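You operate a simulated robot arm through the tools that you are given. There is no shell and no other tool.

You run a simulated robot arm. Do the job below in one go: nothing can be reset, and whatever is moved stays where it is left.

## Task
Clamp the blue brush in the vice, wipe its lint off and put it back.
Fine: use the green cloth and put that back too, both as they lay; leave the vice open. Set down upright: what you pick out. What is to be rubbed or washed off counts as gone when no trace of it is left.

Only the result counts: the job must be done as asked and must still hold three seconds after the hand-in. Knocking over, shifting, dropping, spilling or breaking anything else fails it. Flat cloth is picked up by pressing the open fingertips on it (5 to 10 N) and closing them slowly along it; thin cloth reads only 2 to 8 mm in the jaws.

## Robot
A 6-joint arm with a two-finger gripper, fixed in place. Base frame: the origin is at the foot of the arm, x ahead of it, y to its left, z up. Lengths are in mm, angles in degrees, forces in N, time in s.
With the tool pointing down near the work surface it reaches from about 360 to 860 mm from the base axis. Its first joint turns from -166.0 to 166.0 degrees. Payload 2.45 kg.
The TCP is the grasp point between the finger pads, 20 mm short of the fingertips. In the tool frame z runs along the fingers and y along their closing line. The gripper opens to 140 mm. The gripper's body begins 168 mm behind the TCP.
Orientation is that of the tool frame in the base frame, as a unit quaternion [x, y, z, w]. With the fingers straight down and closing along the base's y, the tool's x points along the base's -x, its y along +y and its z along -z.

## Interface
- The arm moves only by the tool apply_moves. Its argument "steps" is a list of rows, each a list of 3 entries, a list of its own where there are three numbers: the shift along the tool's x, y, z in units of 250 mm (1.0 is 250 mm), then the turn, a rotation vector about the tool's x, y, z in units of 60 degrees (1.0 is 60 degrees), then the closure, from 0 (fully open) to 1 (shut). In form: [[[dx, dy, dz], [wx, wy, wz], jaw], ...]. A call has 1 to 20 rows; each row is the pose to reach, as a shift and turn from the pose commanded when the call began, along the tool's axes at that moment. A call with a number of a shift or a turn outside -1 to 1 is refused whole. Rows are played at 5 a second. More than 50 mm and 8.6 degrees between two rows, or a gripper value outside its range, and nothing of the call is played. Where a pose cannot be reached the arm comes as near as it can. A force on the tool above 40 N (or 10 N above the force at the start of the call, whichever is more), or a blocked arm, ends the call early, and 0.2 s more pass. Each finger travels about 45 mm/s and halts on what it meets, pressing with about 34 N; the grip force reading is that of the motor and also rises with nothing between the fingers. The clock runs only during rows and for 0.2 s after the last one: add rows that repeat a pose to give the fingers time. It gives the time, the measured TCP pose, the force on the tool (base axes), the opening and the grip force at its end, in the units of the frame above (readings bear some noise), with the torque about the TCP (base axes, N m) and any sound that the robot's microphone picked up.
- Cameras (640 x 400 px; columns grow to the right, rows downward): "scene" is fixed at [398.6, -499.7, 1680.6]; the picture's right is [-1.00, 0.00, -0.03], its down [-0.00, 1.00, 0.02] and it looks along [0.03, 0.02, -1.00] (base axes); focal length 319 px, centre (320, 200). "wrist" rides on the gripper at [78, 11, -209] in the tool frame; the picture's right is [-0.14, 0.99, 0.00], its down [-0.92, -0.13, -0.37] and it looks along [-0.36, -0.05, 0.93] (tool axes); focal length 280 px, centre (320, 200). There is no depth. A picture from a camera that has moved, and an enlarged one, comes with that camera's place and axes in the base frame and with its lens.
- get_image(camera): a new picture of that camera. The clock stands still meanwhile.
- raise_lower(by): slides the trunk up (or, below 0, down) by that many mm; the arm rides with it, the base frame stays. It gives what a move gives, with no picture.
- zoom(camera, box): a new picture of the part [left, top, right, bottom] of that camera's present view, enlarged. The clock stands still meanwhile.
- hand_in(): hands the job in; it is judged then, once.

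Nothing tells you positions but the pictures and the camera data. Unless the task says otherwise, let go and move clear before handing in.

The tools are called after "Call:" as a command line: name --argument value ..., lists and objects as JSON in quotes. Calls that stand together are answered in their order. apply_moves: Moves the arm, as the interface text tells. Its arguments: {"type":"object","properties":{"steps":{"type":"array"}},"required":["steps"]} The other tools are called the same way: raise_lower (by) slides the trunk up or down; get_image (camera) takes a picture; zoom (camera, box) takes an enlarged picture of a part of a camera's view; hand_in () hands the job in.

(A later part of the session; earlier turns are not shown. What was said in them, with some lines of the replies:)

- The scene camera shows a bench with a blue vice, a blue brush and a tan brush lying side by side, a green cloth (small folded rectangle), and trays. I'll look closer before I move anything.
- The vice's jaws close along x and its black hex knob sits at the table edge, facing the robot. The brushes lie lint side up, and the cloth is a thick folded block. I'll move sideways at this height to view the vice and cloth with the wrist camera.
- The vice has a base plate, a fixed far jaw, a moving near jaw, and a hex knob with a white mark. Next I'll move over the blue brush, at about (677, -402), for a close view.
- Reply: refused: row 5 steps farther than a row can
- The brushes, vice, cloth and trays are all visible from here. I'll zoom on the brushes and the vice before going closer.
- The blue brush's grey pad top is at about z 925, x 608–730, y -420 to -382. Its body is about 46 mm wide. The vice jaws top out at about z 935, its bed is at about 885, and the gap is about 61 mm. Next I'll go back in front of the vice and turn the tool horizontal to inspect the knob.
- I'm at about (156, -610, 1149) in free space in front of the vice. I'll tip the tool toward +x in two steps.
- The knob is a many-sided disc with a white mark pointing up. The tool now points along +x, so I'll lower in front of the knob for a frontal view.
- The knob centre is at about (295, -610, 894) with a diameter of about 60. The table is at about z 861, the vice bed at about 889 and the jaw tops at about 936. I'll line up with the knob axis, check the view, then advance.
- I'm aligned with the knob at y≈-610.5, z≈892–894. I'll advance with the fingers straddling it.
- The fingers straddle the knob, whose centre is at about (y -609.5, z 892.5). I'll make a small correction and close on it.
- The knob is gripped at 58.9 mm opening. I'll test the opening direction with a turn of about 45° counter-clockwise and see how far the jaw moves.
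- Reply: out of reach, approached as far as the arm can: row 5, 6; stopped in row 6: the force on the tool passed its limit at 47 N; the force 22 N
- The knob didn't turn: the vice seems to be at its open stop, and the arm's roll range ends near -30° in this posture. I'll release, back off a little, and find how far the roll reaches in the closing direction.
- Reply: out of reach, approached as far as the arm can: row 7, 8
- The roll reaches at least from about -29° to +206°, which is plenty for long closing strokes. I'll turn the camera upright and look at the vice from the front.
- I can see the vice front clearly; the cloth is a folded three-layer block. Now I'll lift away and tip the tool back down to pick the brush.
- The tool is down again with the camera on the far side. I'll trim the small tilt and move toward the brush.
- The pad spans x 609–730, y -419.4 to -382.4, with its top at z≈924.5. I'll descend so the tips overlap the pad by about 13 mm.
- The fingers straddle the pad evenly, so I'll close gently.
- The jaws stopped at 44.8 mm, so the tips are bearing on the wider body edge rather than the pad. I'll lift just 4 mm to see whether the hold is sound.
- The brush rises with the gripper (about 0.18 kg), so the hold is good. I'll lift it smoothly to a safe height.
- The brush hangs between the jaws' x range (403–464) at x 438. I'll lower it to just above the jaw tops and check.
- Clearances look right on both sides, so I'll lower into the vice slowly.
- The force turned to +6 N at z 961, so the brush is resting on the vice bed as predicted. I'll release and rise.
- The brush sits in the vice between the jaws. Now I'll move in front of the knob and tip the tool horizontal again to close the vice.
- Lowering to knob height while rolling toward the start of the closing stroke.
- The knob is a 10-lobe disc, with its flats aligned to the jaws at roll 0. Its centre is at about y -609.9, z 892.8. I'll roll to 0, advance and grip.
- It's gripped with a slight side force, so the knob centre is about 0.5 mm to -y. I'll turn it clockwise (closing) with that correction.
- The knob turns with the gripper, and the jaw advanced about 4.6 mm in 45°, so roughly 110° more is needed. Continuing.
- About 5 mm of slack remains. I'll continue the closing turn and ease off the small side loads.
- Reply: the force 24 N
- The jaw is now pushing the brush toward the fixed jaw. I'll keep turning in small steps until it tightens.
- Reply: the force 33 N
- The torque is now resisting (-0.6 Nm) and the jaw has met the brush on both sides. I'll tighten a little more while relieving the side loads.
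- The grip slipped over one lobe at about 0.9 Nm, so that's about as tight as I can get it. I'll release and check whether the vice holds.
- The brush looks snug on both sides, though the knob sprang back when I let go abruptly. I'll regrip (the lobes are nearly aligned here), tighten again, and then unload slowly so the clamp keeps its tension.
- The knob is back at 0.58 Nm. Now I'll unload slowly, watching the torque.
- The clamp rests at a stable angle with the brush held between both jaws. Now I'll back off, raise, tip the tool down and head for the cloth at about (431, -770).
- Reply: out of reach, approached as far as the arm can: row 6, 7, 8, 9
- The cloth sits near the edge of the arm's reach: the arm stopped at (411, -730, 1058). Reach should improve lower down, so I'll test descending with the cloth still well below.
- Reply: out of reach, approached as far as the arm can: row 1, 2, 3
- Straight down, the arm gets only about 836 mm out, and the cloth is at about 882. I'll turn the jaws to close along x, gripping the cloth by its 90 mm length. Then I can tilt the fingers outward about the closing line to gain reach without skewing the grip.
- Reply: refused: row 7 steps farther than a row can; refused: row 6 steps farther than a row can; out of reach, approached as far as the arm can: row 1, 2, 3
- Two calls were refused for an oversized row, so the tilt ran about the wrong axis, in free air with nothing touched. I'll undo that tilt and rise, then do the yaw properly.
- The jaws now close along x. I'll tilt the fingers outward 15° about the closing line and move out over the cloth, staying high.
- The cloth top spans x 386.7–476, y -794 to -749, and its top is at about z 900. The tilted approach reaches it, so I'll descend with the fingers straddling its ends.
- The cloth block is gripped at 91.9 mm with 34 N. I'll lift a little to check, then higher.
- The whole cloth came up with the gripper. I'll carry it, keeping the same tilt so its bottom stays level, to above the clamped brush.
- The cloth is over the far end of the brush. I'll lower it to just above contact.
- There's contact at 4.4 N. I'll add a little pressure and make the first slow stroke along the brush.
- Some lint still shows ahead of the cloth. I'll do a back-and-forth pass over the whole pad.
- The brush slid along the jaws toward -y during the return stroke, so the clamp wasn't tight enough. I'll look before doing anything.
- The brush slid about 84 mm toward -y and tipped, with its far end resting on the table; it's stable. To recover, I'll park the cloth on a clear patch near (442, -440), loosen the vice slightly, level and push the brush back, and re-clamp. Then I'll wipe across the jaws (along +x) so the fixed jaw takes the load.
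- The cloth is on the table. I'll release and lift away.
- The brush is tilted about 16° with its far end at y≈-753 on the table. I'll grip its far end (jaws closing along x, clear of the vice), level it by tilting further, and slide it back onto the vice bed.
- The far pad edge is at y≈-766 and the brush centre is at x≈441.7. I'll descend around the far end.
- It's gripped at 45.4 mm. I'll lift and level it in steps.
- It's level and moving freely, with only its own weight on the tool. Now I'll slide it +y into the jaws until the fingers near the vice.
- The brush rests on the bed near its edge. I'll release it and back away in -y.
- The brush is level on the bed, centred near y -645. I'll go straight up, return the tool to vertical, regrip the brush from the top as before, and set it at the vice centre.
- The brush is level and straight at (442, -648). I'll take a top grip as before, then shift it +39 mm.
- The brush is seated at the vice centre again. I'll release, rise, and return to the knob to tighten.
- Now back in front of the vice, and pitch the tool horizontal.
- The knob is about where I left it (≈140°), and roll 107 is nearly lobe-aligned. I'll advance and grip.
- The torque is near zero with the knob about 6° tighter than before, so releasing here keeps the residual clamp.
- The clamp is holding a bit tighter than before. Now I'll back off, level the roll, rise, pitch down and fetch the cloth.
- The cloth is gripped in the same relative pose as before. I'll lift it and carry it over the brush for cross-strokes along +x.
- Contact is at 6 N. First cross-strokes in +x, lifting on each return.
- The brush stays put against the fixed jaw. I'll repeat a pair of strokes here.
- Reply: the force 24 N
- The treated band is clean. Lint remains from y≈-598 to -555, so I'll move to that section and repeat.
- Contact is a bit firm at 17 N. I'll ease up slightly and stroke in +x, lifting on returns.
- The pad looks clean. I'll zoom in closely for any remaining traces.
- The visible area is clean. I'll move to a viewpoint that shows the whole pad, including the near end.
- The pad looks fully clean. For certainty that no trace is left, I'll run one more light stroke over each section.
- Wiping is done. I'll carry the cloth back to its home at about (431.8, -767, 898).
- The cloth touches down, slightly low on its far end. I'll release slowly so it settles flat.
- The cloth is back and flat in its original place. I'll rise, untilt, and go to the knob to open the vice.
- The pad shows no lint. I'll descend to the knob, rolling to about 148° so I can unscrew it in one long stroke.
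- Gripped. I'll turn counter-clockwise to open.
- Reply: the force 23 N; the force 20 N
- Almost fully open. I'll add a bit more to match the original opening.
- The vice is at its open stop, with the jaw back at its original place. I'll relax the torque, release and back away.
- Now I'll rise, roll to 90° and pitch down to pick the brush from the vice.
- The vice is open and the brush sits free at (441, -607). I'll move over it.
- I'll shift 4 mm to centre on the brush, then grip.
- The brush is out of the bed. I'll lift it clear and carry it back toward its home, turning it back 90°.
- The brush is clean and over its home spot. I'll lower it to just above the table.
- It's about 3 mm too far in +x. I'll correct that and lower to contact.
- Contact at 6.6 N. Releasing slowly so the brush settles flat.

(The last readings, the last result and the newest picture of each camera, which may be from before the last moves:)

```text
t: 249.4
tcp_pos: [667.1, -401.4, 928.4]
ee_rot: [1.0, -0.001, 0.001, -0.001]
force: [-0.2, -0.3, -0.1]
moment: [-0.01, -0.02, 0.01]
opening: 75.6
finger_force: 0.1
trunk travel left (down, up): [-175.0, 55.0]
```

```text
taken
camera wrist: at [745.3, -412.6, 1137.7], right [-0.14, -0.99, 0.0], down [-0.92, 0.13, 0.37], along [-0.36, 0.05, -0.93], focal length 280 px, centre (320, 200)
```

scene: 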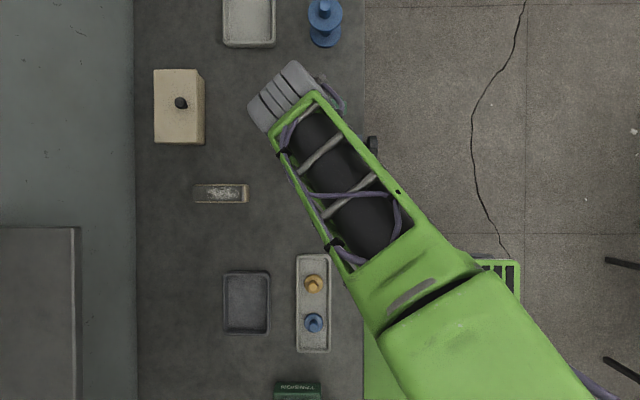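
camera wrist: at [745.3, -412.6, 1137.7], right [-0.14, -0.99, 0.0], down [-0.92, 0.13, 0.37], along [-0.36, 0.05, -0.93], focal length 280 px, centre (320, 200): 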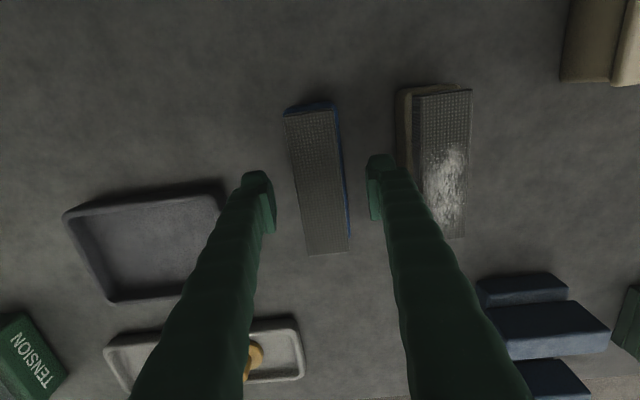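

Released. I'll rise straight up and retreat for a final check from the scene camera.

Call:
apply_moves --steps '[[[0, 0, -0.08], [0, 0, 0], 0.44], [[0, 0, -0.24], [0, 0, 0], 0.42], [[0, 0, -0.42], [0, 0, 0], 0.3], [[0, 0, -0.6], [0, 0, 0], 0.2], [[-0.18, 0.01, -0.66], [0, 0, 0], 0.1], [[-0.36, 0.03, -0.72], [0, 0, 0], 0], [[-0.54, 0.05, -0.78], [0, 0, 0], 0], [[-0.72, 0.07, -0.84], [0, 0, 0], 0], [[-0.9, 0.09, -0.88], [0, 0, 0], 0], [[-1.0, 0.1, -0.9], [0, 0, 0], 0], [[-1.0, 0.1, -0.9], [0, 0, 0], 0]]'

Call:
apply_moves --steps '[[[-0.18, 0.01, 0], [0, 0, 0], 0], [[-0.36, 0.02, 0], [0, 0, 0], 0], [[-0.54, 0.03, 0], [0, 0, 0], 0], [[-0.7, 0.04, 0], [0, 0, 0], 0], [[-0.7, 0.04, 0], [0, 0, 0], 0]]'

Call:
get_image --camera "scene"

Call:
zoom --camera "scene" --box '[170, 165, 290, 255]'

Call:
zoom --camera "scene" --box '[270, 60, 390, 180]'

```text
t: 251.8
tcp_pos: [416.2, -427.5, 1153.1]
ee_rot: [1.0, 0.0, 0.0, -0.001]
force: [-0.2, 0.5, -0.3]
moment: [0.03, 0.01, -0.02]
opening: 140.0
finger_force: 0.1
trunk travel left (down, up): [-175.0, 55.0]
```

```text
t: 253.0
tcp_pos: [241.5, -437.7, 1152.6]
ee_rot: [1.0, 0.0, 0.0, -0.001]
force: [-0.3, -0.7, -0.4]
moment: [0.0, 0.05, 0.01]
opening: 140.1
finger_force: 0.1
trunk travel left (down, up): [-175.0, 55.0]
```

```text
taken
```

scene: 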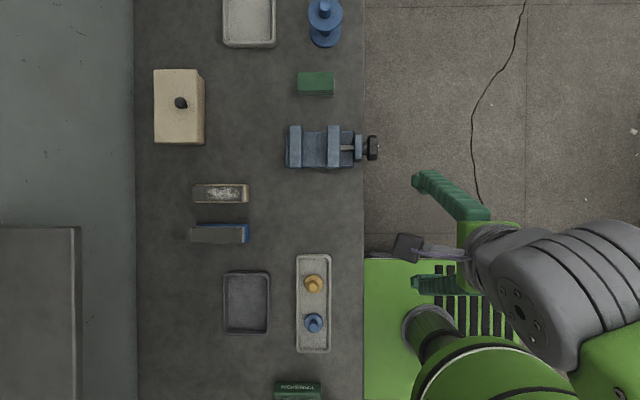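

```text
4.44 times, centred on (230, 210) of scene
camera zoom: at [398.6, -499.7, 1680.6], right [-1.0, 0.0, -0.03], down [0.0, 1.0, 0.02], along [0.03, 0.02, -1.0], focal length 1418 px, centre (720, 156)
```

zoom: 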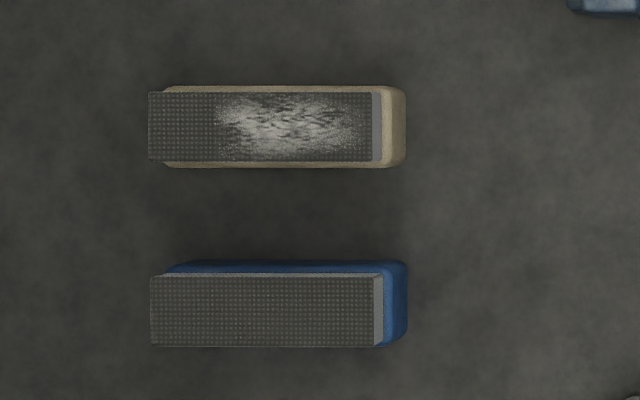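

```text
3.33 times, centred on (330, 120) of scene
camera zoom: at [398.6, -499.7, 1680.6], right [-1.0, 0.0, -0.03], down [0.0, 1.0, 0.02], along [0.03, 0.02, -1.0], focal length 1063 px, centre (287, 467)
```

zoom: 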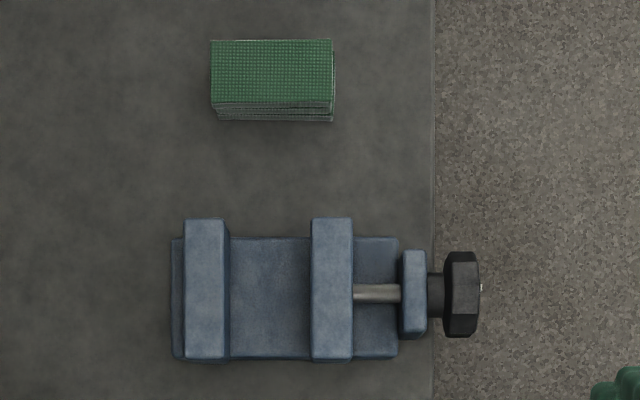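

The final check matches the start:
- **Brush:** clean and back within about 2 mm of where it lay.
- **Cloth:** flat, within about 4 mm of its place.
- **Vice:** empty and open at its original gap.
- **Everything else:** unmoved, and the arm is clear.

I'm handing in.

Call:
hand_in

```text
The job is handed in.
```

The blue brush was clamped in the vice, wiped clean with the green cloth and put back where it lay. I've handed the job in, but no verdict came back.

- **Brush:** close-up views show no lint left on the pad. It lies flat within about 2 mm of its original spot.
- **Cloth:** it is folded and flat, about 4 mm from where it started.
- **Vice:** it is empty and open to its original gap.
- **Everything else:** the final overhead picture shows nothing else moved, and the arm is clear.

**Slip while wiping:** during the first wiping pass the brush slid about 84 mm along the jaws. It tipped so that one end rested on the table. The vice loosens slightly once the knob is let go, so it holds only lightly.

I parked the cloth, set the brush back on the vice bed and tightened the vice again. I then wiped across the jaws so the fixed jaw took the push, and the brush stayed in place after that.
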